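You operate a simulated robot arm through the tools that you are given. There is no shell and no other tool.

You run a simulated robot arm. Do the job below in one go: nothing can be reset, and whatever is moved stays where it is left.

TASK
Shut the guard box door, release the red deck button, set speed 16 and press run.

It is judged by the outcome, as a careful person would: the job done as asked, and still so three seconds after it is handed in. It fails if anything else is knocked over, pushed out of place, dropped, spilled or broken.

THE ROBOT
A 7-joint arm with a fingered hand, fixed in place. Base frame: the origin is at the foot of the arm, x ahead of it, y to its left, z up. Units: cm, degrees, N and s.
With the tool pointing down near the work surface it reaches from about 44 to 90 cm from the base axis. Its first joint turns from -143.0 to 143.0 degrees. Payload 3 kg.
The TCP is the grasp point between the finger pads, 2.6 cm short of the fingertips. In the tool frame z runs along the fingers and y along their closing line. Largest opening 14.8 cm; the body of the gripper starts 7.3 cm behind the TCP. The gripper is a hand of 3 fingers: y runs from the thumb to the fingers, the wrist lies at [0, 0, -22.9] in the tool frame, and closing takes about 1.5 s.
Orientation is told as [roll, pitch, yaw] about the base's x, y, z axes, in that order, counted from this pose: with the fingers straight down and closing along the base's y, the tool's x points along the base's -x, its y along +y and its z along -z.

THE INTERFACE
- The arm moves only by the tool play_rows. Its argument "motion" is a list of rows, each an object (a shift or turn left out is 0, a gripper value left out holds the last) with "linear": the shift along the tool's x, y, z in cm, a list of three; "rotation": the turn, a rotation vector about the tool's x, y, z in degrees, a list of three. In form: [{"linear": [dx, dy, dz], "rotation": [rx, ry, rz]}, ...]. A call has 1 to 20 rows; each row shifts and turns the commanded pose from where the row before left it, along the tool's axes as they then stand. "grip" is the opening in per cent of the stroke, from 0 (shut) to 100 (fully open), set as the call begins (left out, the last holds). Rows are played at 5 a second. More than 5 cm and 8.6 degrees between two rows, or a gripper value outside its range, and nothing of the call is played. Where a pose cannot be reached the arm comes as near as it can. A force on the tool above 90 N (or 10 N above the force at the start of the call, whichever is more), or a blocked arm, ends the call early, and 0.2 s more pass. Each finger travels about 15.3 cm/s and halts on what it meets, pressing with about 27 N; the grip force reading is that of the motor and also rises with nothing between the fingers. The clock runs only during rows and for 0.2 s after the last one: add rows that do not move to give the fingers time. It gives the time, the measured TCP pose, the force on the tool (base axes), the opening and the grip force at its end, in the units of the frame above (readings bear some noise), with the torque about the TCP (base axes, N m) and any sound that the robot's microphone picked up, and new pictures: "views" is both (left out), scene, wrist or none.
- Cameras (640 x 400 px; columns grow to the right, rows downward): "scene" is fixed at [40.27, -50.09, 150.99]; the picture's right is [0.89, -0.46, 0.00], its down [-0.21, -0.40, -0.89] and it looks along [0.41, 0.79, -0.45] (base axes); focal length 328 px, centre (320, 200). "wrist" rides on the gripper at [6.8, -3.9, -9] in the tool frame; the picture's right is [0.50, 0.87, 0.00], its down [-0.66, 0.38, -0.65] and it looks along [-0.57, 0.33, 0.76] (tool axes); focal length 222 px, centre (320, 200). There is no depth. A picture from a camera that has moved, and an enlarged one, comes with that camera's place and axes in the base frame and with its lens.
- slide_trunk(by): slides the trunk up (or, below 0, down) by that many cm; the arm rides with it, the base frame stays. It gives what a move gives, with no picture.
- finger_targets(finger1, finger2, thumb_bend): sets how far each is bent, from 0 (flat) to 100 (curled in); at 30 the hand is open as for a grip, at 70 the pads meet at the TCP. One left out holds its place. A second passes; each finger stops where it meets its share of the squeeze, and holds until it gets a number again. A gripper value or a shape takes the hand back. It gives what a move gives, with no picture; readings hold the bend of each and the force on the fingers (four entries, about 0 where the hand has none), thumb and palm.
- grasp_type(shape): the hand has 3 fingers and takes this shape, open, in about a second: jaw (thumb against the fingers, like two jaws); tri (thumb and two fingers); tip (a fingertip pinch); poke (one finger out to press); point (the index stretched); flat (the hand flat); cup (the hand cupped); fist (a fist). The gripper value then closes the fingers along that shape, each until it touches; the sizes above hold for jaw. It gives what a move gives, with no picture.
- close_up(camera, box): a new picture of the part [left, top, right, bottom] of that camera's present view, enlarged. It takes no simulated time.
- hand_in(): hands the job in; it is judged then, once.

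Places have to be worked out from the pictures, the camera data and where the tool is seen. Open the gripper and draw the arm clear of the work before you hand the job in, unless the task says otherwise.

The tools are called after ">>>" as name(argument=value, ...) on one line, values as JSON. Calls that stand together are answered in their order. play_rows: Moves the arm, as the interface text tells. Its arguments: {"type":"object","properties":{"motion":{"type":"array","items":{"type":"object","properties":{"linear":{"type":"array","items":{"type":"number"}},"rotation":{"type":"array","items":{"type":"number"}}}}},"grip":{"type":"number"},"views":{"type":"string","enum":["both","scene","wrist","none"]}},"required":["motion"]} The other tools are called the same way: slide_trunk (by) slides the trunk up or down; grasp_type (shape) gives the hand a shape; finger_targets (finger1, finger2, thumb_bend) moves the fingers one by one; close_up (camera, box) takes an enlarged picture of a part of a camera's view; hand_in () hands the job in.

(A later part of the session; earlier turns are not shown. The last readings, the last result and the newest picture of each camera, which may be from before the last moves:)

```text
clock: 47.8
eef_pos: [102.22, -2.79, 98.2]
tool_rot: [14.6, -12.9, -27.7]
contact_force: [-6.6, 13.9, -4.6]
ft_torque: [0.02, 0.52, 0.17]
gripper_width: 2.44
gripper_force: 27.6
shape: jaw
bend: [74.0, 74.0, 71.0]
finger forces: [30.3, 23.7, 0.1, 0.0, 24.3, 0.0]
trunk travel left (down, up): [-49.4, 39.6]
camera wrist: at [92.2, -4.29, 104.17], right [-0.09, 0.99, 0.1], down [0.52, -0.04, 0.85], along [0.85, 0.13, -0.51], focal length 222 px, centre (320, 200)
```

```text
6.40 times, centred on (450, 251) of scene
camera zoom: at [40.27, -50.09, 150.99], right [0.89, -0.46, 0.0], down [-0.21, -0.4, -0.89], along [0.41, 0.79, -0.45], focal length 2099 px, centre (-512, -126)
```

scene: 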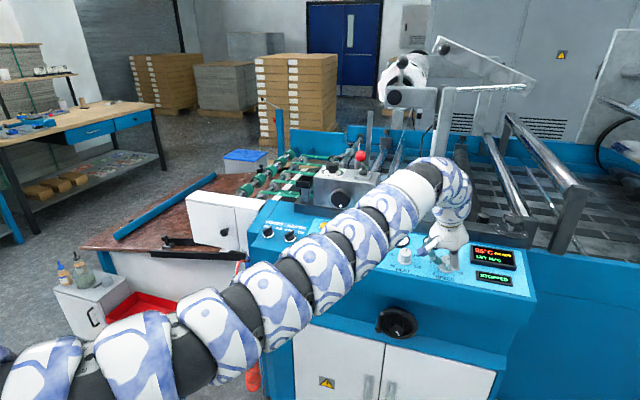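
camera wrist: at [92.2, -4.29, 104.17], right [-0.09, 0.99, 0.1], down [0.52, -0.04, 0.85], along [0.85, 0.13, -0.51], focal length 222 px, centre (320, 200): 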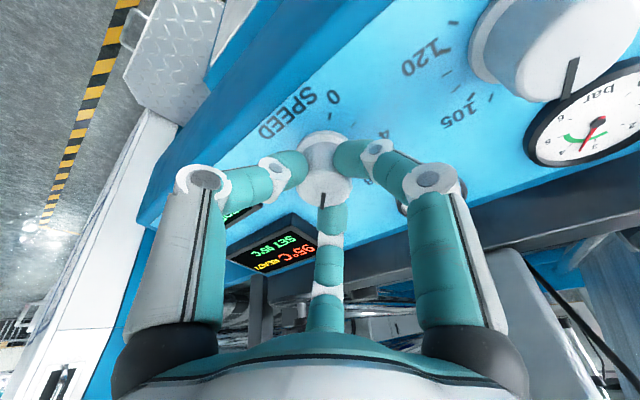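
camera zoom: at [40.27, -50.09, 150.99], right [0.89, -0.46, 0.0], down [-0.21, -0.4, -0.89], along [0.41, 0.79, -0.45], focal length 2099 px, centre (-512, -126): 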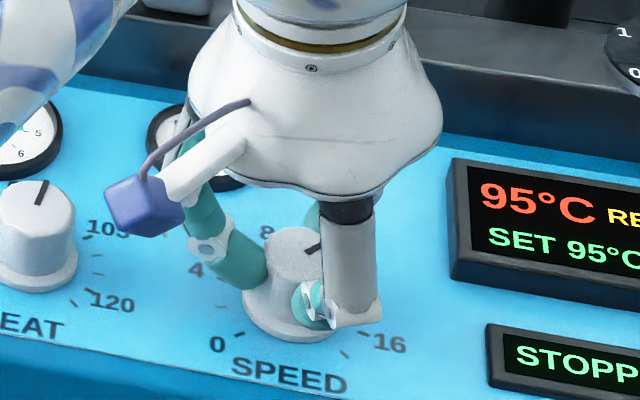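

The pointer is around +55° now and following well. I'll continue with 42° more, then measure before the final adjustment.

>>> play_rows(motion=[{"rotation": [0, 0, 6]}, {"rotation": [0, 0, 6]}, {"rotation": [0, 0, 6]}, {"rotation": [0, 0, 6]}, {"rotation": [0, 0, 6]}, {"rotation": [0, 0, 6]}, {"rotation": [0, 0, 6]}, {}])

>>> close_up(camera="wrist", box=[200, 90, 440, 240])

>>> close_up(camera="scene", box=[420, 240, 480, 277])

```text
clock: 49.6
eef_pos: [102.19, -2.79, 98.15]
tool_rot: [19.4, 0.0, -68.2]
contact_force: [-2.6, 16.3, -2.7]
ft_torque: [0.2, 0.47, 0.19]
gripper_width: 2.36
gripper_force: 26.9
shape: jaw
bend: [74.0, 74.0, 72.0]
finger forces: [28.1, 22.1, 0.0, 0.0, 29.5, 0.0]
trunk travel left (down, up): [-49.4, 39.6]
camera wrist: at [93.68, 0.92, 105.36], right [0.57, 0.77, 0.29], down [0.37, -0.56, 0.74], along [0.73, -0.32, -0.61], focal length 222 px, centre (320, 200)
```

scene: 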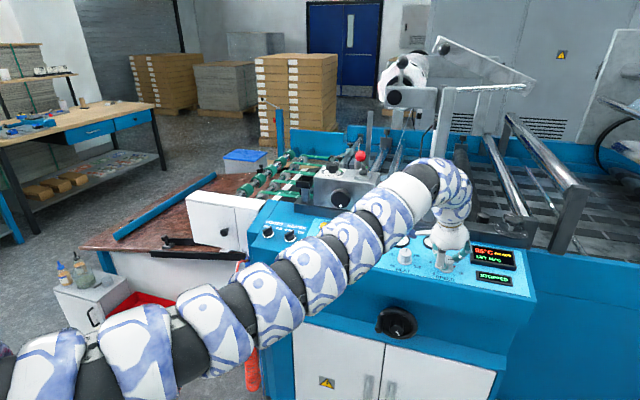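
wrist: 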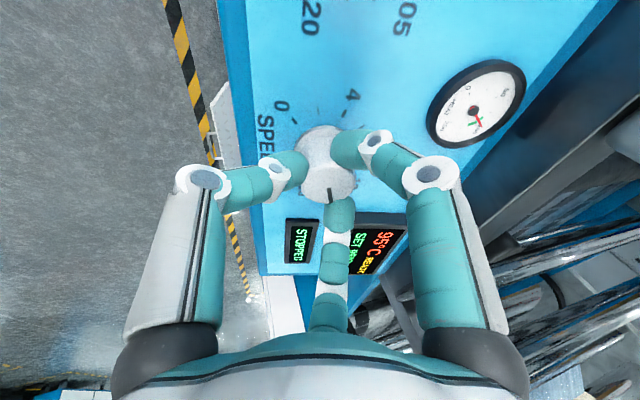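

```text
2.67 times, centred on (320, 165) of wrist
camera zoom: at [93.68, 0.92, 105.36], right [0.57, 0.77, 0.29], down [0.37, -0.56, 0.74], along [0.73, -0.32, -0.61], focal length 592 px, centre (320, 293)
```

zoom: 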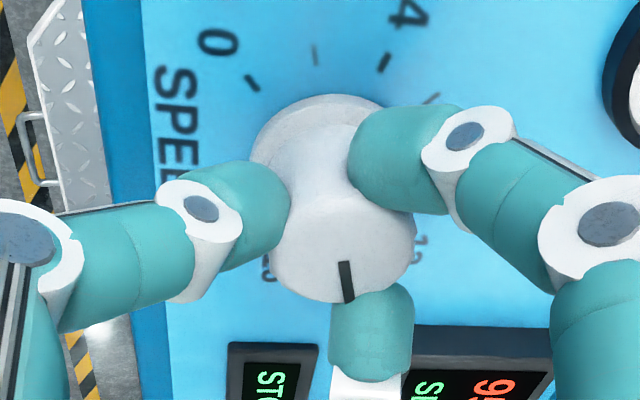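

```text
10.67 times, centred on (450, 258) of scene
camera zoom: at [40.27, -50.09, 150.99], right [0.89, -0.46, 0.0], down [-0.21, -0.4, -0.89], along [0.41, 0.79, -0.45], focal length 3499 px, centre (-1067, -424)
```

zoom: 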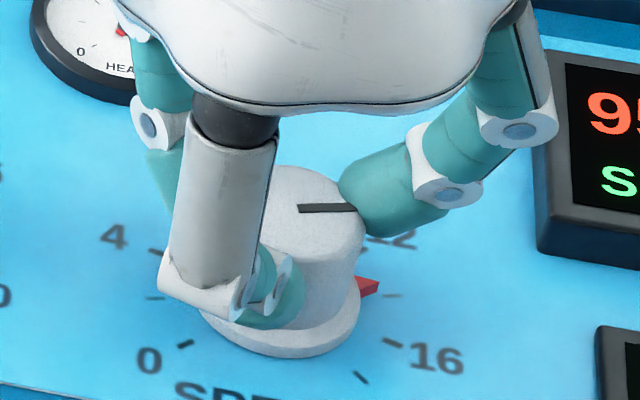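

On the panel plane the pointer measures ≈75°, which is about 14 on the scale, so some slip occurred. It needs about 30° more; I'll turn 24° and measure again.

>>> play_rows(motion=[{"rotation": [0, 0, 6]}, {"rotation": [0, 0, 6]}, {"rotation": [0, 0, 6]}, {"rotation": [0, 0, 6]}, {}], views="wrist")

>>> close_up(camera="scene", box=[420, 240, 480, 277])

>>> close_up(camera="wrist", box=[200, 90, 440, 240])

```text
clock: 50.8
eef_pos: [102.33, -2.8, 98.2]
tool_rot: [17.7, 7.8, -90.8]
contact_force: [-5.2, 13.1, -1.1]
ft_torque: [0.16, 0.53, 0.21]
gripper_width: 2.3
gripper_force: 26.8
shape: jaw
bend: [73.0, 74.0, 72.0]
finger forces: [27.9, 20.9, 0.0, 0.0, 34.4, 0.1]
trunk travel left (down, up): [-49.4, 39.6]
camera wrist: at [95.97, 2.93, 106.37], right [0.83, 0.45, 0.33], down [0.15, -0.75, 0.64], along [0.54, -0.48, -0.69], focal length 222 px, centre (320, 200)
```

wrist: 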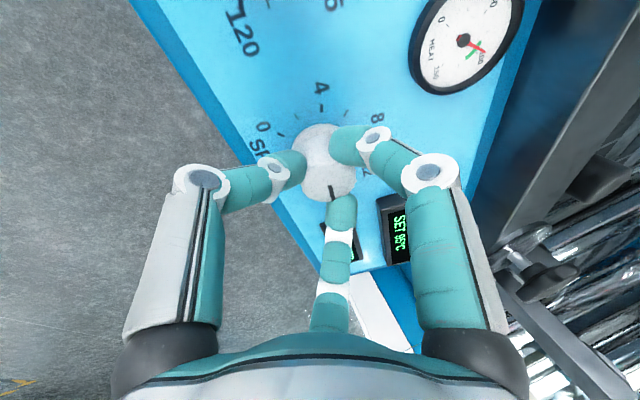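

```text
10.67 times, centred on (450, 258) of scene
camera zoom: at [40.27, -50.09, 150.99], right [0.89, -0.46, 0.0], down [-0.21, -0.4, -0.89], along [0.41, 0.79, -0.45], focal length 3499 px, centre (-1067, -424)
```

zoom: 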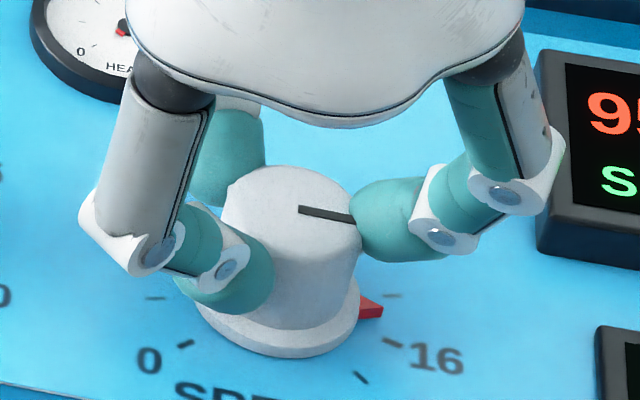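

```text
2.67 times, centred on (320, 165) of wrist
camera zoom: at [95.97, 2.93, 106.37], right [0.83, 0.45, 0.33], down [0.15, -0.75, 0.64], along [0.54, -0.48, -0.69], focal length 592 px, centre (320, 293)
```

zoom: 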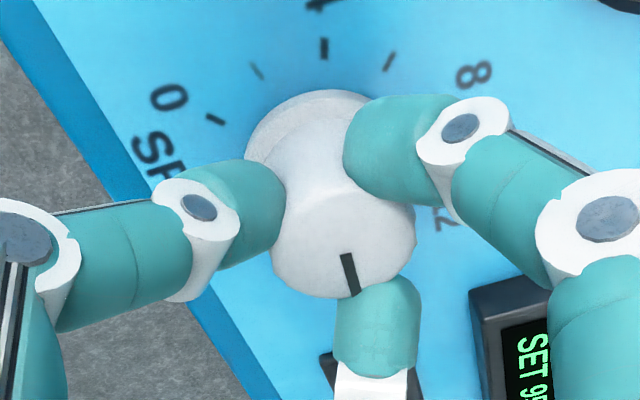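

The pointer now measures ≈91.5°, about 15.1. I'll turn 15° more and check.

>>> play_rows(motion=[{"rotation": [0, 0, 5]}, {"rotation": [0, 0, 5]}, {"rotation": [0, 0, 5]}, {}], views="wrist")

>>> close_up(camera="scene", box=[420, 240, 480, 277])

```text
clock: 51.8
eef_pos: [102.22, -2.66, 98.13]
tool_rot: [15.2, 12.0, -105.4]
contact_force: [-4.6, 14.6, -1.9]
ft_torque: [0.21, 0.59, 0.22]
gripper_width: 2.33
gripper_force: 27.2
shape: jaw
bend: [73.0, 74.0, 72.0]
finger forces: [27.0, 20.0, 0.0, 0.0, 36.2, 0.1]
trunk travel left (down, up): [-49.4, 39.6]
camera wrist: at [97.75, 3.64, 107.04], right [0.92, 0.2, 0.33], down [-0.02, -0.82, 0.58], along [0.38, -0.54, -0.75], focal length 222 px, centre (320, 200)
```

wrist: 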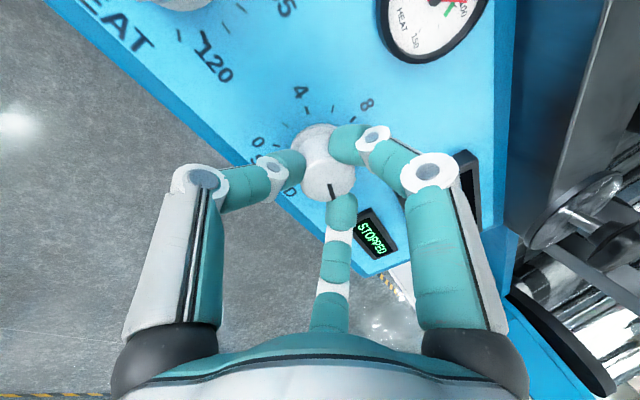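

```text
10.67 times, centred on (450, 258) of scene
camera zoom: at [40.27, -50.09, 150.99], right [0.89, -0.46, 0.0], down [-0.21, -0.4, -0.89], along [0.41, 0.79, -0.45], focal length 3499 px, centre (-1067, -424)
```

zoom: 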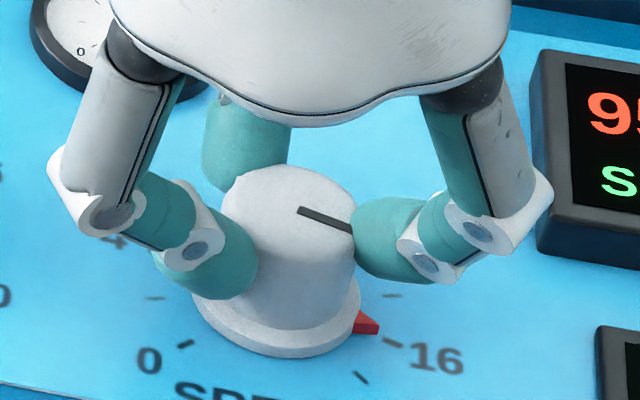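

The pointer now measures ≈105–106°, which is 16. I'll open the fingers, lift straight off along the tool axis, and check the setting.

>>> play_rows(motion=[{}, {}, {}, {}, {}], grip=48, views="none")

>>> close_up(camera="scene", box=[420, 240, 480, 277])

>>> close_up(camera="wrist", box=[200, 90, 440, 240])

```text
clock: 53.0
eef_pos: [102.34, -2.87, 98.18]
tool_rot: [15.2, 12.1, -105.4]
contact_force: [-0.2, 0.2, -0.4]
ft_torque: [-0.01, -0.02, 0.0]
gripper_width: 7.05
gripper_force: 0.1
shape: jaw
bend: [37.0, 37.0, 70.0]
finger forces: [0.1, 0.0, 0.1, 0.0, 0.0, 0.0]
trunk travel left (down, up): [-49.4, 39.6]
```

```text
10.67 times, centred on (450, 258) of scene
camera zoom: at [40.27, -50.09, 150.99], right [0.89, -0.46, 0.0], down [-0.21, -0.4, -0.89], along [0.41, 0.79, -0.45], focal length 3499 px, centre (-1067, -424)
```

zoom: 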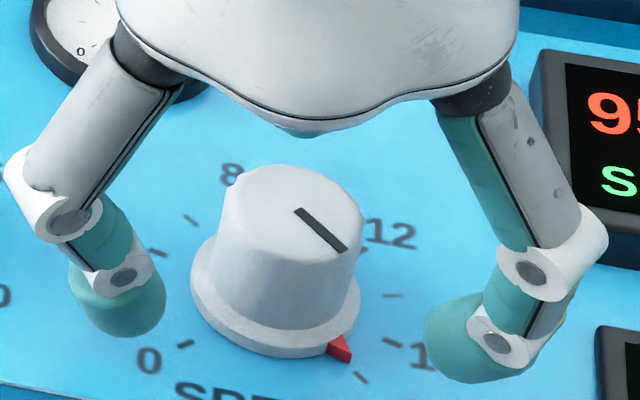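

```text
2.67 times, centred on (320, 165) of wrist
camera zoom: at [97.78, 3.44, 107.05], right [0.92, 0.2, 0.33], down [-0.02, -0.82, 0.58], along [0.38, -0.54, -0.75], focal length 592 px, centre (320, 293)
```

zoom: 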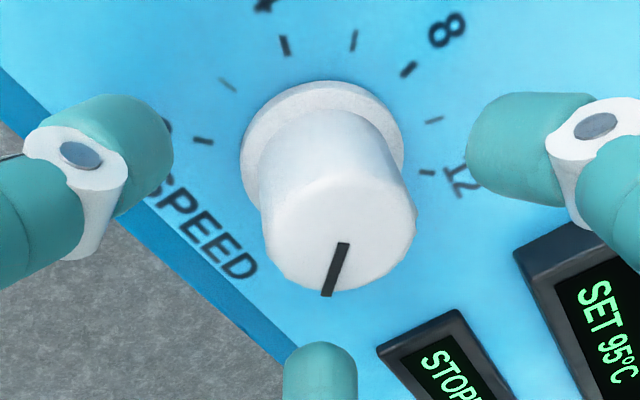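

After release the knob sprang on with the relaxing fingers, to about 131° (≈17.8), since the earlier lag was elastic wind-up. I'll re-grip and turn back about 27°, expecting the knob to end at the full hand rotation after release.

>>> play_rows(motion=[{}, {}, {}, {}, {}, {}, {}], grip=10, views="none")

>>> close_up(camera="scene", box=[420, 240, 480, 277])

>>> close_up(camera="wrist", box=[200, 90, 440, 240])

```text
clock: 54.6
eef_pos: [102.27, -2.85, 98.22]
tool_rot: [15.2, 12.1, -105.4]
contact_force: [1.8, 0.9, -1.2]
ft_torque: [0.03, 0.02, 0.04]
gripper_width: 2.5
gripper_force: 27.2
shape: jaw
bend: [75.0, 74.0, 70.0]
finger forces: [25.7, 23.1, 0.1, 0.0, 23.5, 0.0]
trunk travel left (down, up): [-49.4, 39.6]
```

```text
10.67 times, centred on (450, 258) of scene
camera zoom: at [40.27, -50.09, 150.99], right [0.89, -0.46, 0.0], down [-0.21, -0.4, -0.89], along [0.41, 0.79, -0.45], focal length 3499 px, centre (-1067, -424)
```

zoom: 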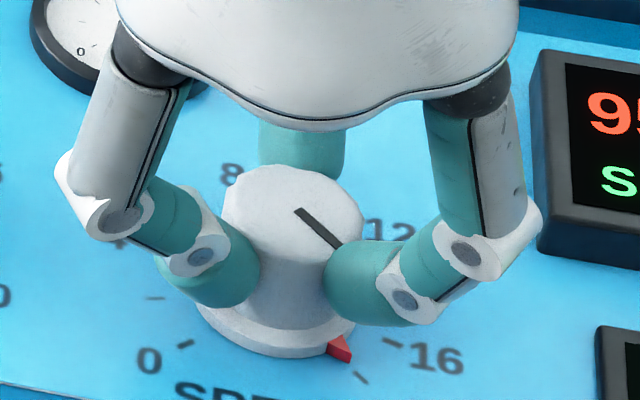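

```text
2.67 times, centred on (320, 165) of wrist
camera zoom: at [97.8, 3.47, 107.02], right [0.92, 0.2, 0.33], down [-0.02, -0.82, 0.58], along [0.38, -0.54, -0.75], focal length 592 px, centre (320, 293)
```

zoom: 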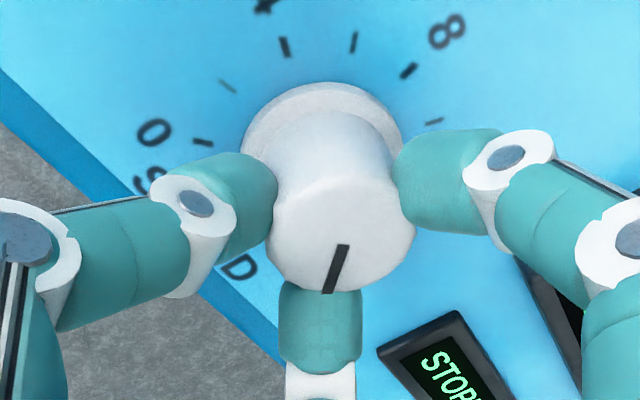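

The re-grip didn't disturb the pointer, still about 131°. I'll turn counterclockwise 26° and look.

>>> play_rows(motion=[{"rotation": [0, 0, -5.2]}, {"rotation": [0, 0, -5.2]}, {"rotation": [0, 0, -5.2]}, {"rotation": [0, 0, -5.2]}, {"rotation": [0, 0, -5.2]}, {}, {}], views="none")

>>> close_up(camera="scene", box=[420, 240, 480, 277])

```text
clock: 56.2
eef_pos: [102.23, -2.89, 98.11]
tool_rot: [18.9, 4.3, -80.3]
contact_force: [8.5, 3.1, 0.3]
ft_torque: [0.2, -0.18, 0.0]
gripper_width: 2.42
gripper_force: 27.0
shape: jaw
bend: [75.0, 74.0, 70.0]
finger forces: [26.8, 27.6, 0.0, 0.0, 17.7, 0.1]
trunk travel left (down, up): [-49.4, 39.6]
```

```text
10.67 times, centred on (450, 258) of scene
camera zoom: at [40.27, -50.09, 150.99], right [0.89, -0.46, 0.0], down [-0.21, -0.4, -0.89], along [0.41, 0.79, -0.45], focal length 3499 px, centre (-1067, -424)
```

zoom: 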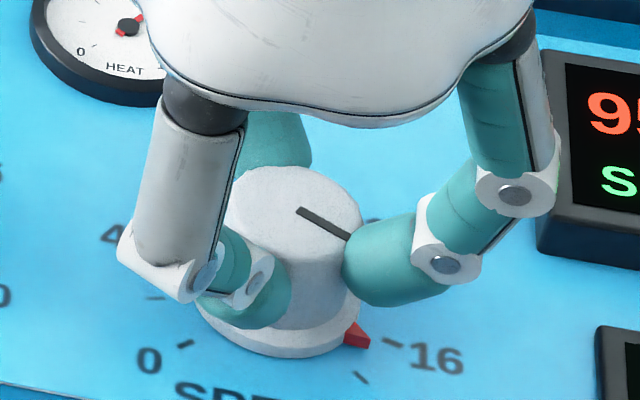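

The pointer is at about 117° under load. I'll release and see where it settles.

>>> play_rows(motion=[{}, {}, {}, {}, {}], grip=48, views="none")

>>> close_up(camera="scene", box=[420, 240, 480, 277])

>>> close_up(camera="wrist", box=[200, 90, 440, 240])

```text
clock: 57.4
eef_pos: [102.2, -3.0, 98.28]
tool_rot: [18.9, 4.3, -80.3]
contact_force: [0.1, 0.4, 0.6]
ft_torque: [0.02, -0.01, -0.01]
gripper_width: 7.06
gripper_force: 0.1
shape: jaw
bend: [37.0, 37.0, 70.0]
finger forces: [0.0, 0.0, 0.0, 0.0, 0.0, 0.0]
trunk travel left (down, up): [-49.4, 39.6]
```

```text
10.67 times, centred on (450, 258) of scene
camera zoom: at [40.27, -50.09, 150.99], right [0.89, -0.46, 0.0], down [-0.21, -0.4, -0.89], along [0.41, 0.79, -0.45], focal length 3499 px, centre (-1067, -424)
```

zoom: 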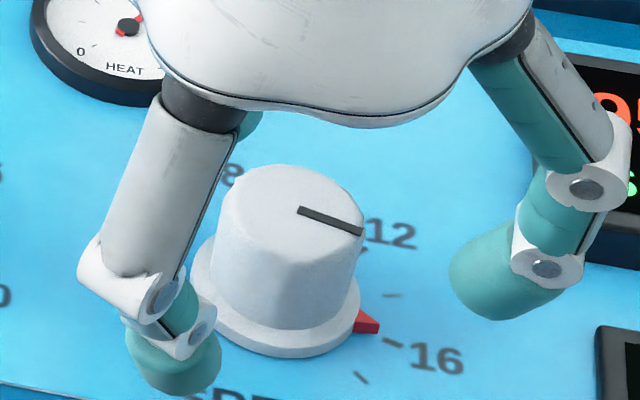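

```text
2.67 times, centred on (320, 165) of wrist
camera zoom: at [94.8, 2.0, 105.89], right [0.73, 0.61, 0.32], down [0.26, -0.67, 0.69], along [0.63, -0.42, -0.65], focal length 592 px, centre (320, 293)
```

zoom: 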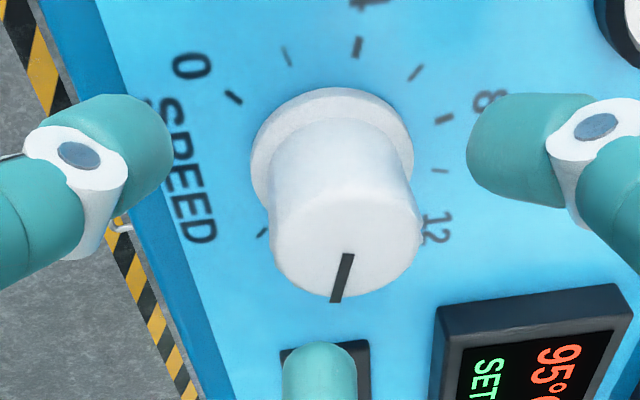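

The pointer now measures ≈102–105°, very close to 16. I'll zoom in tighter to measure it against the 16 tick.

>>> close_up(camera="scene", box=[434, 250, 466, 270])

>>> close_up(camera="wrist", box=[290, 110, 370, 210])

```text
16.00 times, centred on (450, 260) of scene
camera zoom: at [40.27, -50.09, 150.99], right [0.89, -0.46, 0.0], down [-0.21, -0.4, -0.89], along [0.41, 0.79, -0.45], focal length 5248 px, centre (-1760, -760)
```

zoom: 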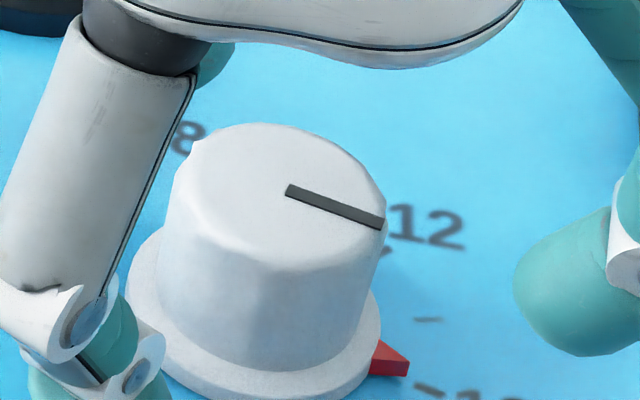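

```text
4.00 times, centred on (330, 160) of wrist
camera zoom: at [94.8, 2.0, 105.89], right [0.73, 0.61, 0.32], down [0.26, -0.67, 0.69], along [0.63, -0.42, -0.65], focal length 888 px, centre (280, 360)
```

zoom: 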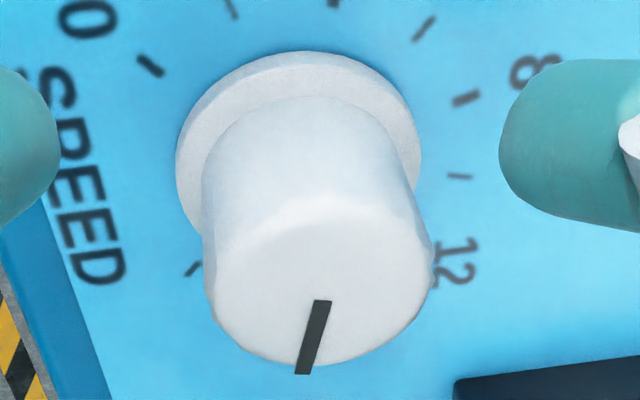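

Two views give 101° and 104° for the pointer, so roughly 102.5° (≈15.8), while 16 is at 105°. I'll do one fine correction: re-grip, turn +3°, release.

>>> play_rows(motion=[{}, {}, {}, {}, {}, {}, {}], grip=10, views="none")

>>> play_rows(motion=[{"rotation": [0, 0, 1.5]}, {"rotation": [0, 0, 1.5]}, {}, {}], views="none")

>>> play_rows(motion=[{}, {}, {}, {}, {}], grip=48, views="none")

>>> close_up(camera="scene", box=[434, 250, 466, 270])

>>> close_up(camera="wrist", box=[290, 110, 370, 210])

```text
clock: 59.0
eef_pos: [102.15, -2.86, 98.2]
tool_rot: [18.9, 4.4, -80.3]
contact_force: [0.9, 5.1, 1.7]
ft_torque: [0.21, -0.03, 0.05]
gripper_width: 2.08
gripper_force: 27.0
shape: jaw
bend: [54.0, 74.0, 70.0]
finger forces: [29.2, 22.7, 0.1, 0.1, 22.8, 0.0]
trunk travel left (down, up): [-49.4, 39.6]
```

```text
clock: 60.0
eef_pos: [102.35, -2.85, 98.13]
tool_rot: [18.6, 5.2, -83.1]
contact_force: [0.5, 5.6, 2.1]
ft_torque: [0.18, -0.01, 0.09]
gripper_width: 2.08
gripper_force: 27.1
shape: jaw
bend: [54.0, 74.0, 70.0]
finger forces: [30.2, 22.5, 0.1, 0.1, 23.7, 0.1]
trunk travel left (down, up): [-49.4, 39.6]
```

```text
clock: 61.2
eef_pos: [102.25, -3.05, 98.22]
tool_rot: [18.6, 5.3, -83.1]
contact_force: [0.1, 0.6, 0.7]
ft_torque: [0.02, -0.02, -0.03]
gripper_width: 7.05
gripper_force: 0.0
shape: jaw
bend: [37.0, 37.0, 70.0]
finger forces: [0.1, 0.0, 0.0, 0.0, 0.0, 0.0]
trunk travel left (down, up): [-49.4, 39.6]
```

```text
16.00 times, centred on (450, 260) of scene
camera zoom: at [40.27, -50.09, 150.99], right [0.89, -0.46, 0.0], down [-0.21, -0.4, -0.89], along [0.41, 0.79, -0.45], focal length 5248 px, centre (-1760, -760)
```

zoom: 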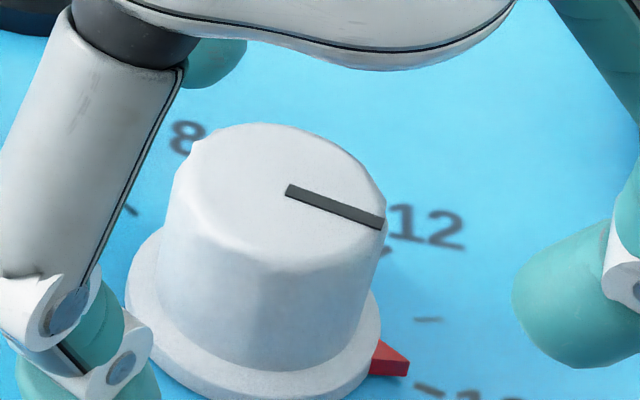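

```text
4.00 times, centred on (330, 160) of wrist
camera zoom: at [95.1, 2.23, 106.02], right [0.76, 0.57, 0.32], down [0.23, -0.7, 0.68], along [0.61, -0.44, -0.66], focal length 888 px, centre (280, 360)
```

zoom: 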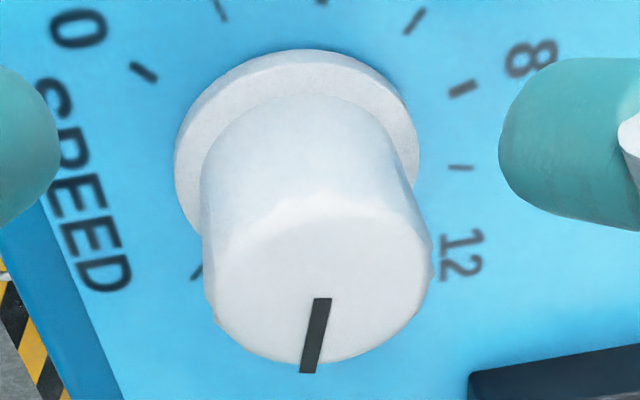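

The pointer didn't move, so the knob may be sitting at a detent or the measurement may have a small bias. I'll calibrate by measuring the HEAT knob, whose true setting is known (95), and check the panel again.

>>> close_up(camera="scene", box=[388, 242, 428, 267])

>>> close_up(camera="scene", box=[430, 252, 470, 277])

```text
16.00 times, centred on (408, 254) of scene
camera zoom: at [40.27, -50.09, 150.99], right [0.89, -0.46, 0.0], down [-0.21, -0.4, -0.89], along [0.41, 0.79, -0.45], focal length 5248 px, centre (-1088, -672)
```

zoom: 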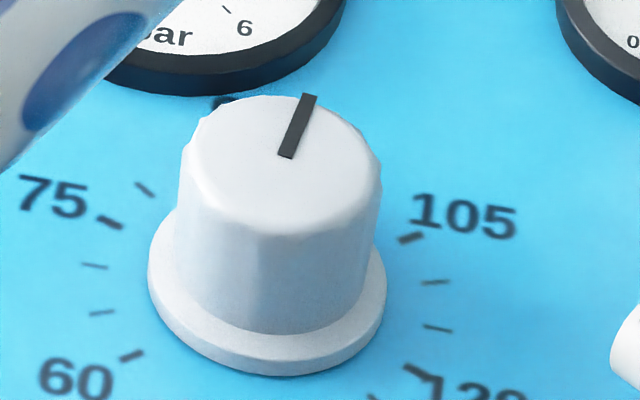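

```text
16.00 times, centred on (450, 264) of scene
camera zoom: at [40.27, -50.09, 150.99], right [0.89, -0.46, 0.0], down [-0.21, -0.4, -0.89], along [0.41, 0.79, -0.45], focal length 5248 px, centre (-1760, -832)
```

zoom: 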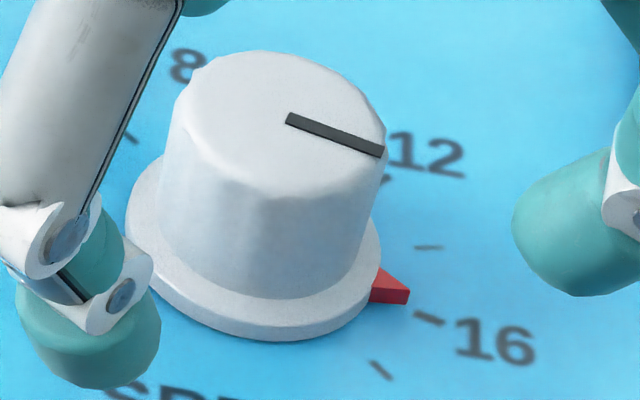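

Panel-plane measurements now put the pointer at 101–104°, and allowing for the ~3° bias I saw elsewhere it is consistent with 16 (105°). I'll lift off straight up and check from a clearer wrist view.

>>> play_rows(motion=[{"linear": [0, 0, -1.5]}, {"linear": [0, 0, -2]}, {"linear": [0, 0, -2]}, {"linear": [0, 0, -2]}, {}])

>>> close_up(camera="wrist", box=[270, 60, 390, 160])

>>> close_up(camera="scene", box=[380, 220, 540, 320])

```text
clock: 62.4
eef_pos: [99.8, -3.8, 105.2]
tool_rot: [18.6, 5.3, -83.2]
contact_force: [-0.2, -0.1, 0.9]
ft_torque: [0.0, 0.02, 0.02]
gripper_width: 7.07
gripper_force: 0.0
shape: jaw
bend: [37.0, 37.0, 70.0]
finger forces: [0.0, 0.0, 0.0, 0.0, 0.0, 0.1]
trunk travel left (down, up): [-49.4, 39.6]
camera wrist: at [92.73, 1.35, 113.08], right [0.76, 0.57, 0.32], down [0.24, -0.7, 0.68], along [0.61, -0.44, -0.66], focal length 222 px, centre (320, 200)
```

scene: 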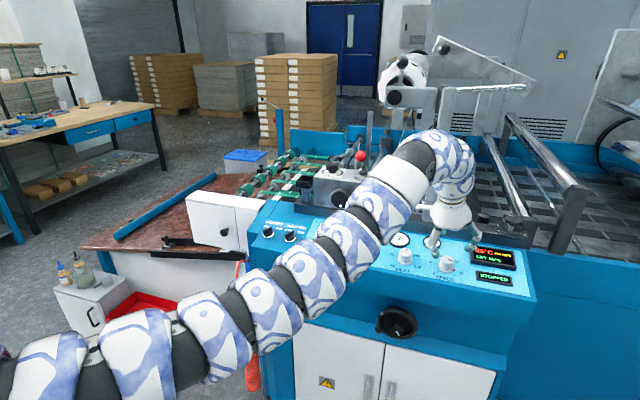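
wrist: 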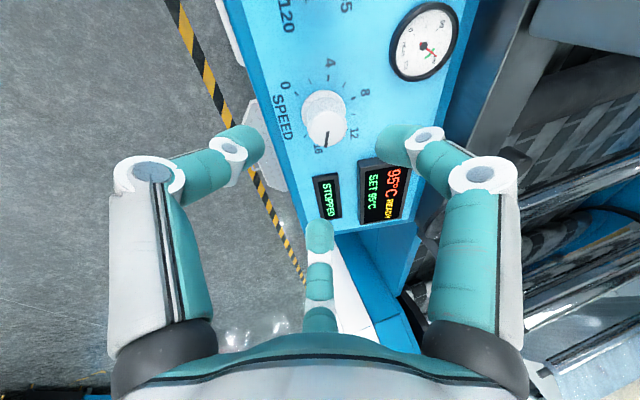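

```text
4.00 times, centred on (330, 110) of wrist
camera zoom: at [92.73, 1.35, 113.08], right [0.76, 0.57, 0.32], down [0.24, -0.7, 0.68], along [0.61, -0.44, -0.66], focal length 888 px, centre (280, 560)
```

zoom: 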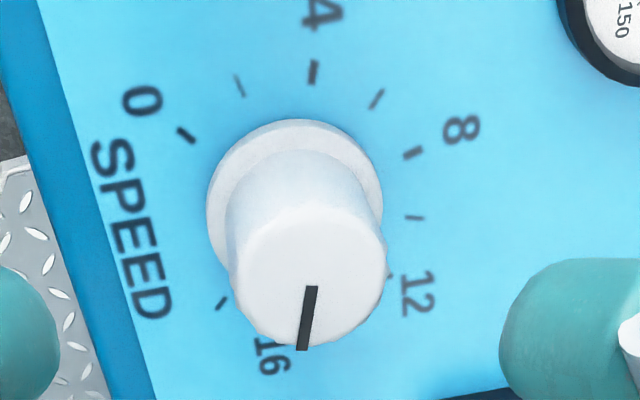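

```text
4.00 times, centred on (460, 270) of scene
camera zoom: at [40.27, -50.09, 150.99], right [0.89, -0.46, 0.0], down [-0.21, -0.4, -0.89], along [0.41, 0.79, -0.45], focal length 1312 px, centre (-240, -80)
```

zoom: 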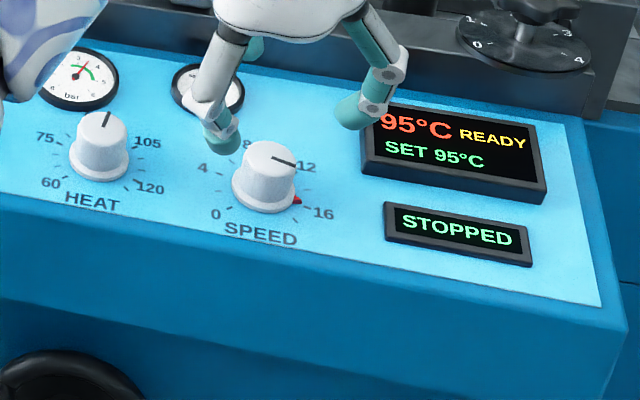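

The wrist view from above reads ≈103°, so speed is at 16 within measurement error; the display may confirm it once running. Next I'll raise the hand slightly and unwind the wrist, closing the fingers so they can act as a single pressing tip.

>>> play_rows(motion=[{"linear": [0, 0, -2]}, {"linear": [0, 0, -2]}, {"rotation": [0, 0, -8]}, {"rotation": [0, 0, -8]}, {"rotation": [0, 0, -8]}, {"rotation": [0, 0, -8]}, {"rotation": [0, 0, -8]}, {"rotation": [0, 0, -8]}, {"rotation": [0, 0, -8]}, {"rotation": [0, 0, -8]}, {"rotation": [0, 0, -8]}, {"rotation": [0, 0, -8]}, {"rotation": [0, 0, -8]}, {"rotation": [0, 0, -8]}, {"rotation": [0, 0, -8]}, {"rotation": [0, 0, -8]}, {"rotation": [0, 0, -8]}, {"rotation": [0, 0, -8]}], grip=0)

>>> close_up(camera="scene", box=[434, 250, 466, 270])

```text
clock: 66.2
eef_pos: [98.71, -4.3, 109.06]
tool_rot: [-7.5, -17.9, 45.3]
contact_force: [0.8, 0.1, 0.7]
ft_torque: [-0.02, 0.02, 0.02]
gripper_width: 0.0
gripper_force: 26.9
shape: jaw
bend: [70.0, 70.0, 70.0]
finger forces: [0.1, 0.1, 0.1, 0.1, 0.1, 0.0]
trunk travel left (down, up): [-49.4, 39.6]
camera wrist: at [94.16, -12.93, 115.9], right [-0.92, 0.29, -0.26], down [-0.02, 0.64, 0.77], along [0.39, 0.71, -0.58], focal length 222 px, centre (320, 200)
```

scene: 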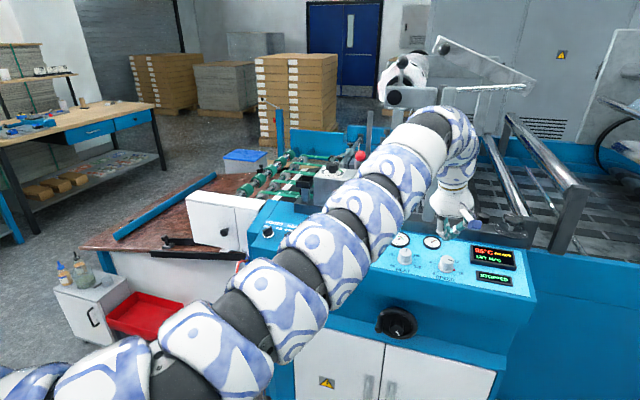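
wrist: 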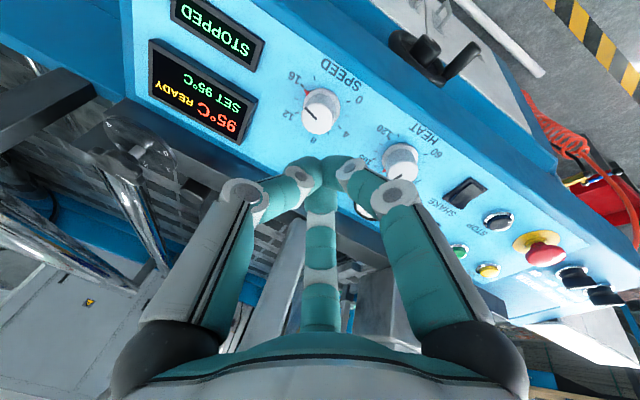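

```text
16.00 times, centred on (450, 260) of scene
camera zoom: at [40.27, -50.09, 150.99], right [0.89, -0.46, 0.0], down [-0.21, -0.4, -0.89], along [0.41, 0.79, -0.45], focal length 5248 px, centre (-1760, -760)
```

zoom: 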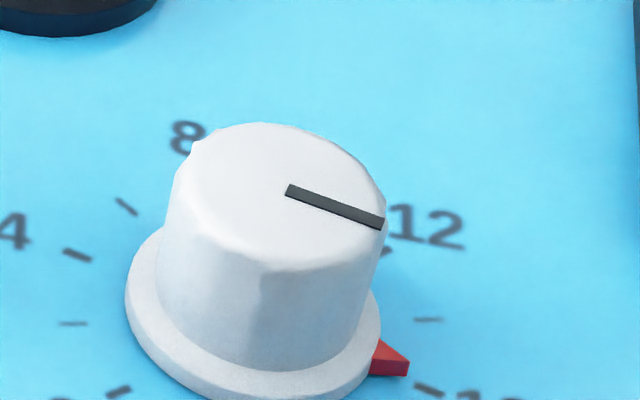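

The wrist camera now looks at the knob from the front with nothing in the way. I'll zoom in there to compare the red index with the 16 tick.

>>> close_up(camera="wrist", box=[270, 60, 366, 156])

```text
4.17 times, centred on (318, 108) of wrist
camera zoom: at [94.16, -12.93, 115.9], right [-0.92, 0.29, -0.26], down [-0.02, 0.64, 0.77], along [0.39, 0.71, -0.58], focal length 926 px, centre (328, 583)
```

zoom: 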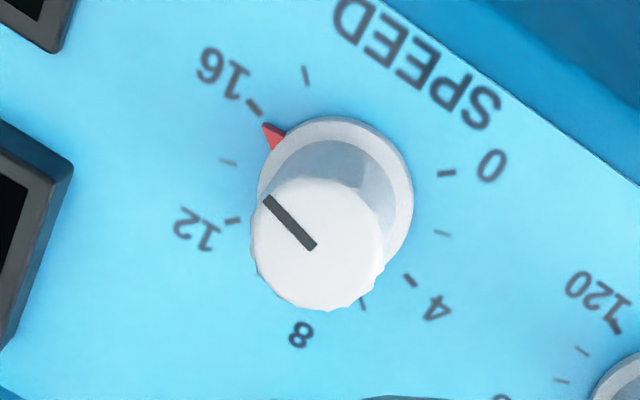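

From the front, the red index lines up with the 16 tick and the pointer reads ≈104°, so speed is at 16. I'll now move to a hover above RUN, near (88.2,23.8,96), aligned with the panel normal.

>>> play_rows(motion=[{"rotation": [-3.75, 1.65, 0]}, {"rotation": [-3.75, 1.65, 0]}, {"linear": [-1.3, 3.83, 0]}, {"linear": [-1.4, 3.83, 0]}, {"linear": [-1.4, 3.83, 0]}, {"linear": [-1.4, 3.83, 0]}, {"linear": [-1.4, 3.83, 0]}, {"linear": [-1.4, 3.83, 0]}, {"linear": [-1.4, 3.83, 0]}, {}])

>>> close_up(camera="wrist", box=[200, 30, 440, 180])

>>> close_up(camera="scene", box=[290, 170, 410, 245])

```text
clock: 68.4
eef_pos: [86.6, 21.04, 111.38]
tool_rot: [0.1, -14.6, 44.9]
contact_force: [0.3, 0.0, -0.2]
ft_torque: [-0.02, -0.07, 0.02]
gripper_width: 0.01
gripper_force: 27.0
shape: jaw
bend: [70.0, 70.0, 70.0]
finger forces: [0.0, 0.0, 0.0, 0.1, 0.1, 0.0]
trunk travel left (down, up): [-49.4, 39.6]
camera wrist: at [83.19, 12.17, 118.41], right [-0.95, 0.27, -0.12], down [0.07, 0.6, 0.8], along [0.29, 0.75, -0.59], focal length 222 px, centre (320, 200)
```

scene: 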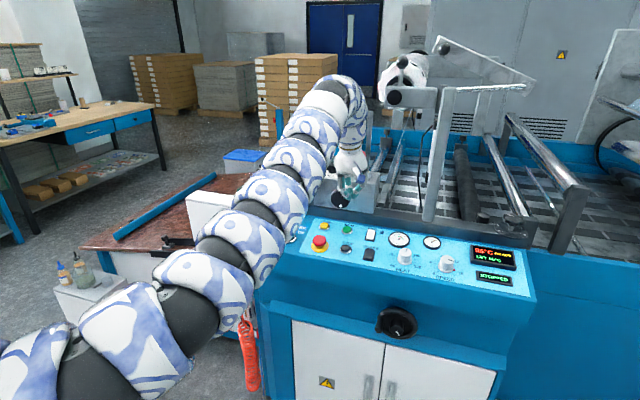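
wrist: 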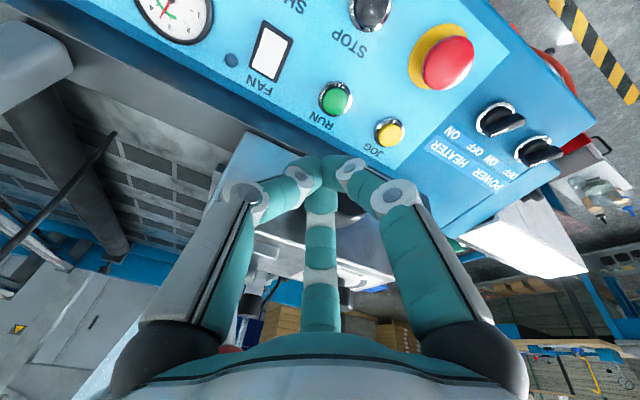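

```text
2.67 times, centred on (320, 105) of wrist
camera zoom: at [83.19, 12.17, 118.41], right [-0.95, 0.27, -0.12], down [0.07, 0.6, 0.8], along [0.29, 0.75, -0.59], focal length 592 px, centre (320, 453)
```

zoom: 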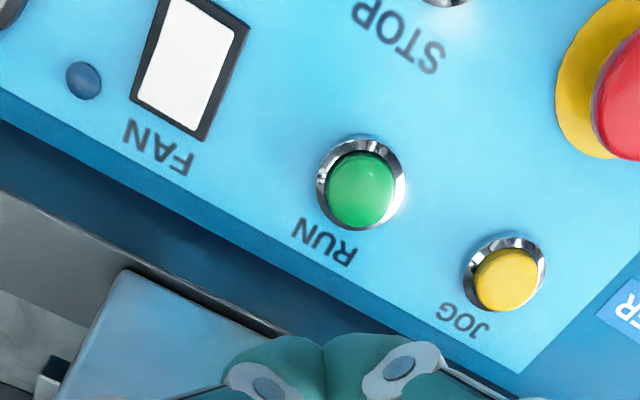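

```text
5.33 times, centred on (350, 208) of scene
camera zoom: at [40.27, -50.09, 150.99], right [0.89, -0.46, 0.0], down [-0.21, -0.4, -0.89], along [0.41, 0.79, -0.45], focal length 1750 px, centre (160, 160)
```

zoom: 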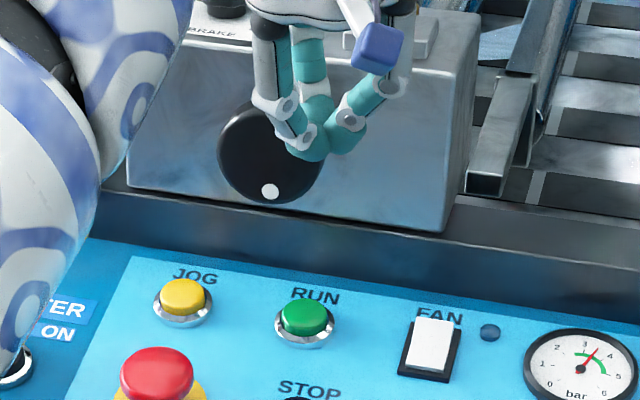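

RUN's top refines to about (87.8,23.7,96.5). I'll descend to roughly 4 cm above it and verify the alignment.

>>> play_rows(motion=[{"linear": [0.6, 0.5, 2]}, {"linear": [0.54, 0.53, 2.2]}, {"linear": [0, 0, 2.2]}, {"linear": [0, 0, 2.1]}, {}])

>>> close_up(camera="wrist", box=[240, 90, 400, 190])

>>> close_up(camera="scene", box=[300, 190, 400, 252])

```text
clock: 69.6
eef_pos: [86.51, 22.7, 102.93]
tool_rot: [0.0, -14.6, 45.0]
contact_force: [-0.4, -0.9, 0.1]
ft_torque: [0.01, -0.04, -0.01]
gripper_width: 0.0
gripper_force: 27.5
shape: jaw
bend: [70.0, 70.0, 70.0]
finger forces: [0.0, 0.3, 0.0, 0.0, 0.1, 0.0]
trunk travel left (down, up): [-49.4, 39.6]
camera wrist: at [83.11, 13.68, 109.98], right [-0.95, 0.27, -0.12], down [0.07, 0.6, 0.8], along [0.29, 0.75, -0.59], focal length 222 px, centre (320, 200)
```

scene: 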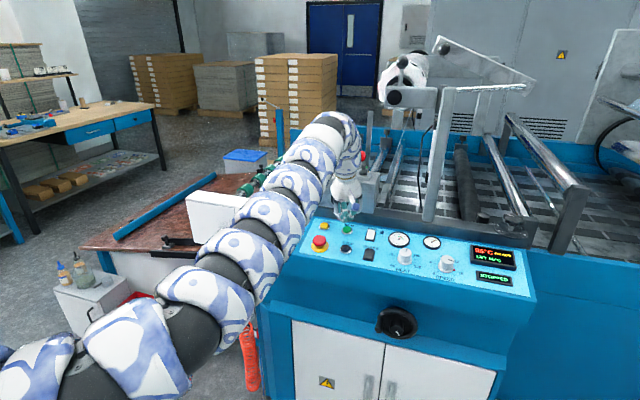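
wrist: 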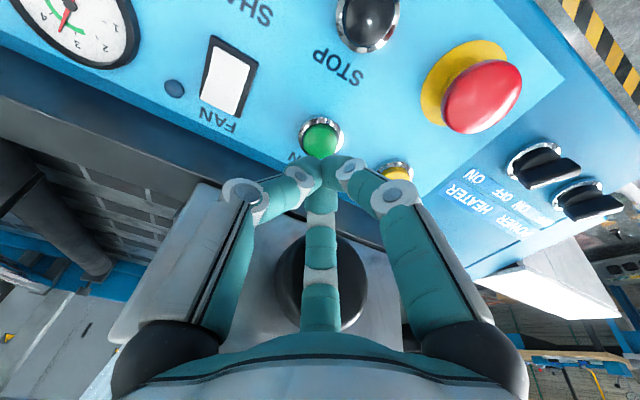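

```text
4.00 times, centred on (320, 140) of wrist
camera zoom: at [83.11, 13.68, 109.98], right [-0.95, 0.27, -0.12], down [0.07, 0.6, 0.8], along [0.29, 0.75, -0.59], focal length 888 px, centre (320, 440)
```

zoom: 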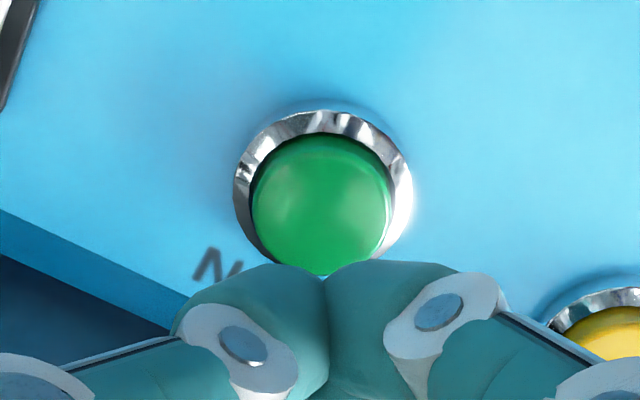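

```text
6.40 times, centred on (350, 221) of scene
camera zoom: at [40.27, -50.09, 150.99], right [0.89, -0.46, 0.0], down [-0.21, -0.4, -0.89], along [0.41, 0.79, -0.45], focal length 2099 px, centre (128, 66)
```

zoom: 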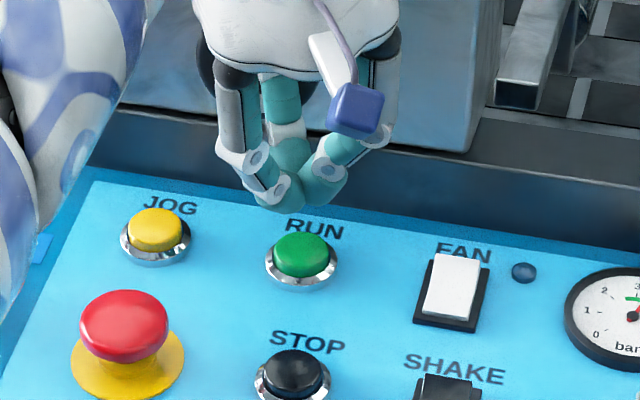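

The closed fingertips are aimed at the RUN button. I'll descend 3.8 cm and read the force.

>>> play_rows(motion=[{"linear": [0.2, 0, 1.5]}, {"linear": [0, 0, 1.3]}, {"linear": [0, 0, 1.0]}, {}], views="none")

>>> close_up(camera="scene", box=[300, 190, 400, 252])

>>> close_up(camera="wrist", box=[240, 110, 400, 210])

```text
clock: 70.6
eef_pos: [86.81, 22.82, 99.62]
tool_rot: [0.2, -14.7, 44.8]
contact_force: [-23.2, -27.7, 6.3]
ft_torque: [1.14, -0.84, 0.55]
gripper_width: 0.0
gripper_force: 26.7
shape: jaw
bend: [70.0, 70.0, 70.0]
finger forces: [0.1, 35.5, 0.0, 0.0, 0.1, 0.0]
trunk travel left (down, up): [-49.4, 39.6]
```

```text
6.40 times, centred on (350, 221) of scene
camera zoom: at [40.27, -50.09, 150.99], right [0.89, -0.46, 0.0], down [-0.21, -0.4, -0.89], along [0.41, 0.79, -0.45], focal length 2099 px, centre (128, 66)
```

zoom: 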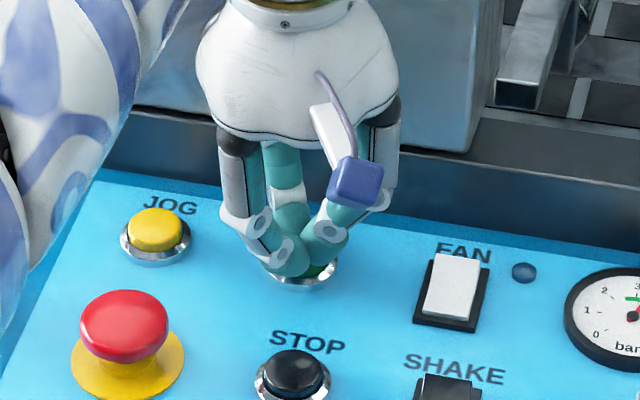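

```text
4.00 times, centred on (320, 160) of wrist
camera zoom: at [83.42, 13.81, 106.48], right [-0.95, 0.27, -0.13], down [0.07, 0.6, 0.8], along [0.29, 0.75, -0.59], focal length 888 px, centre (320, 360)
```

zoom: 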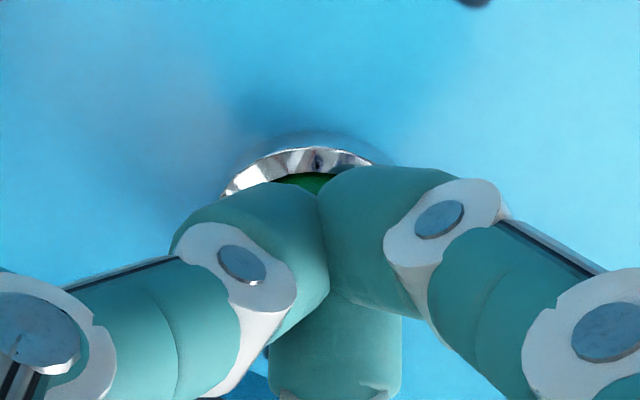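

The force is mostly horizontal on the rear finger, which means its knuckle is touching the gearbox knob behind the panel rather than pressing RUN. I'll back off up and toward the front right away and check everything.

>>> play_rows(motion=[{"linear": [0.6, 0, -0.5]}, {"linear": [1, 0, -2]}, {"linear": [1, 0, -3]}, {"linear": [0, 0, -3]}, {}])

>>> close_up(camera="scene", box=[300, 140, 460, 240])

>>> close_up(camera="scene", box=[380, 220, 540, 320])

>>> close_up(camera="wrist", box=[80, 60, 560, 360])

```text
clock: 71.8
eef_pos: [83.62, 20.09, 106.91]
tool_rot: [0.1, -14.6, 44.9]
contact_force: [-0.4, -0.2, 0.1]
ft_torque: [-0.04, -0.02, -0.01]
gripper_width: 0.0
gripper_force: 27.0
shape: jaw
bend: [70.0, 70.0, 70.0]
finger forces: [0.0, 0.0, 0.1, 0.1, 0.1, 0.1]
trunk travel left (down, up): [-49.4, 39.6]
camera wrist: at [80.31, 11.01, 113.8], right [-0.95, 0.27, -0.12], down [0.07, 0.6, 0.8], along [0.29, 0.75, -0.59], focal length 222 px, centre (320, 200)
```

scene: 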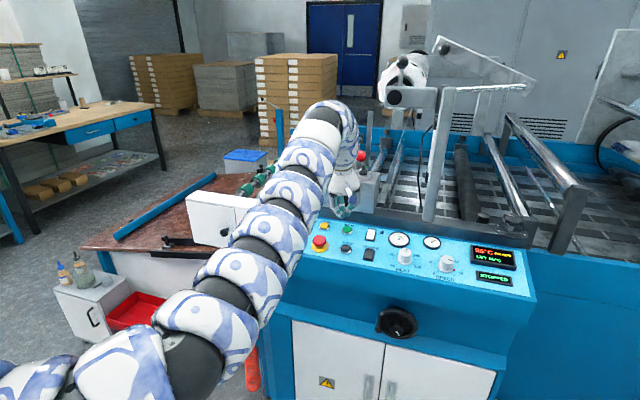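
wrist: 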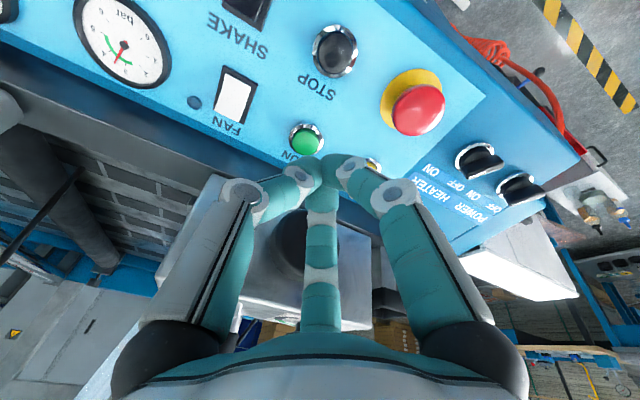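

```text
4.00 times, centred on (380, 190) of scene
camera zoom: at [40.27, -50.09, 150.99], right [0.89, -0.46, 0.0], down [-0.21, -0.4, -0.89], along [0.41, 0.79, -0.45], focal length 1312 px, centre (80, 240)
```

zoom: 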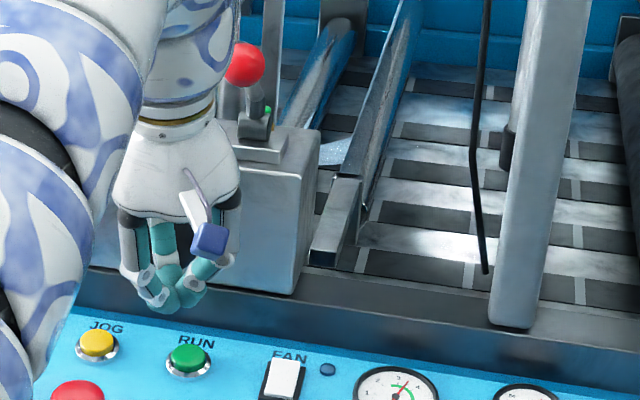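

```text
4.00 times, centred on (460, 270) of scene
camera zoom: at [40.27, -50.09, 150.99], right [0.89, -0.46, 0.0], down [-0.21, -0.4, -0.89], along [0.41, 0.79, -0.45], focal length 1312 px, centre (-240, -80)
```

zoom: 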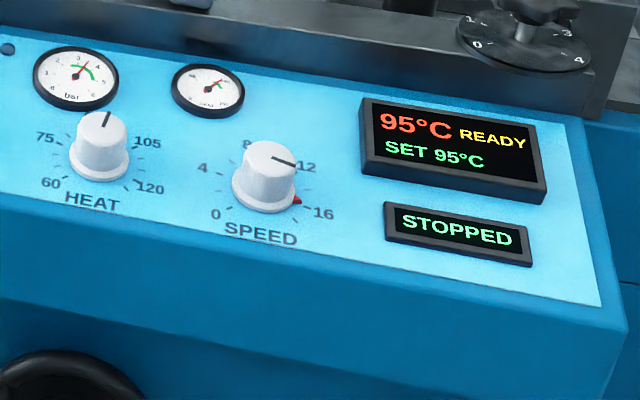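

```text
1.33 times, centred on (320, 210) of wrist
camera zoom: at [80.31, 11.01, 113.8], right [-0.95, 0.27, -0.12], down [0.07, 0.6, 0.8], along [0.29, 0.75, -0.59], focal length 296 px, centre (320, 187)
```

zoom: 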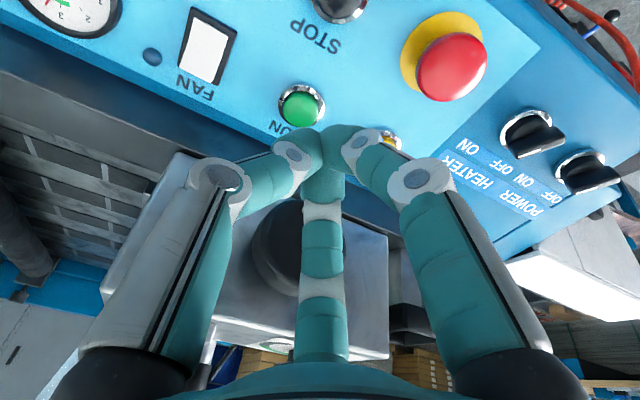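

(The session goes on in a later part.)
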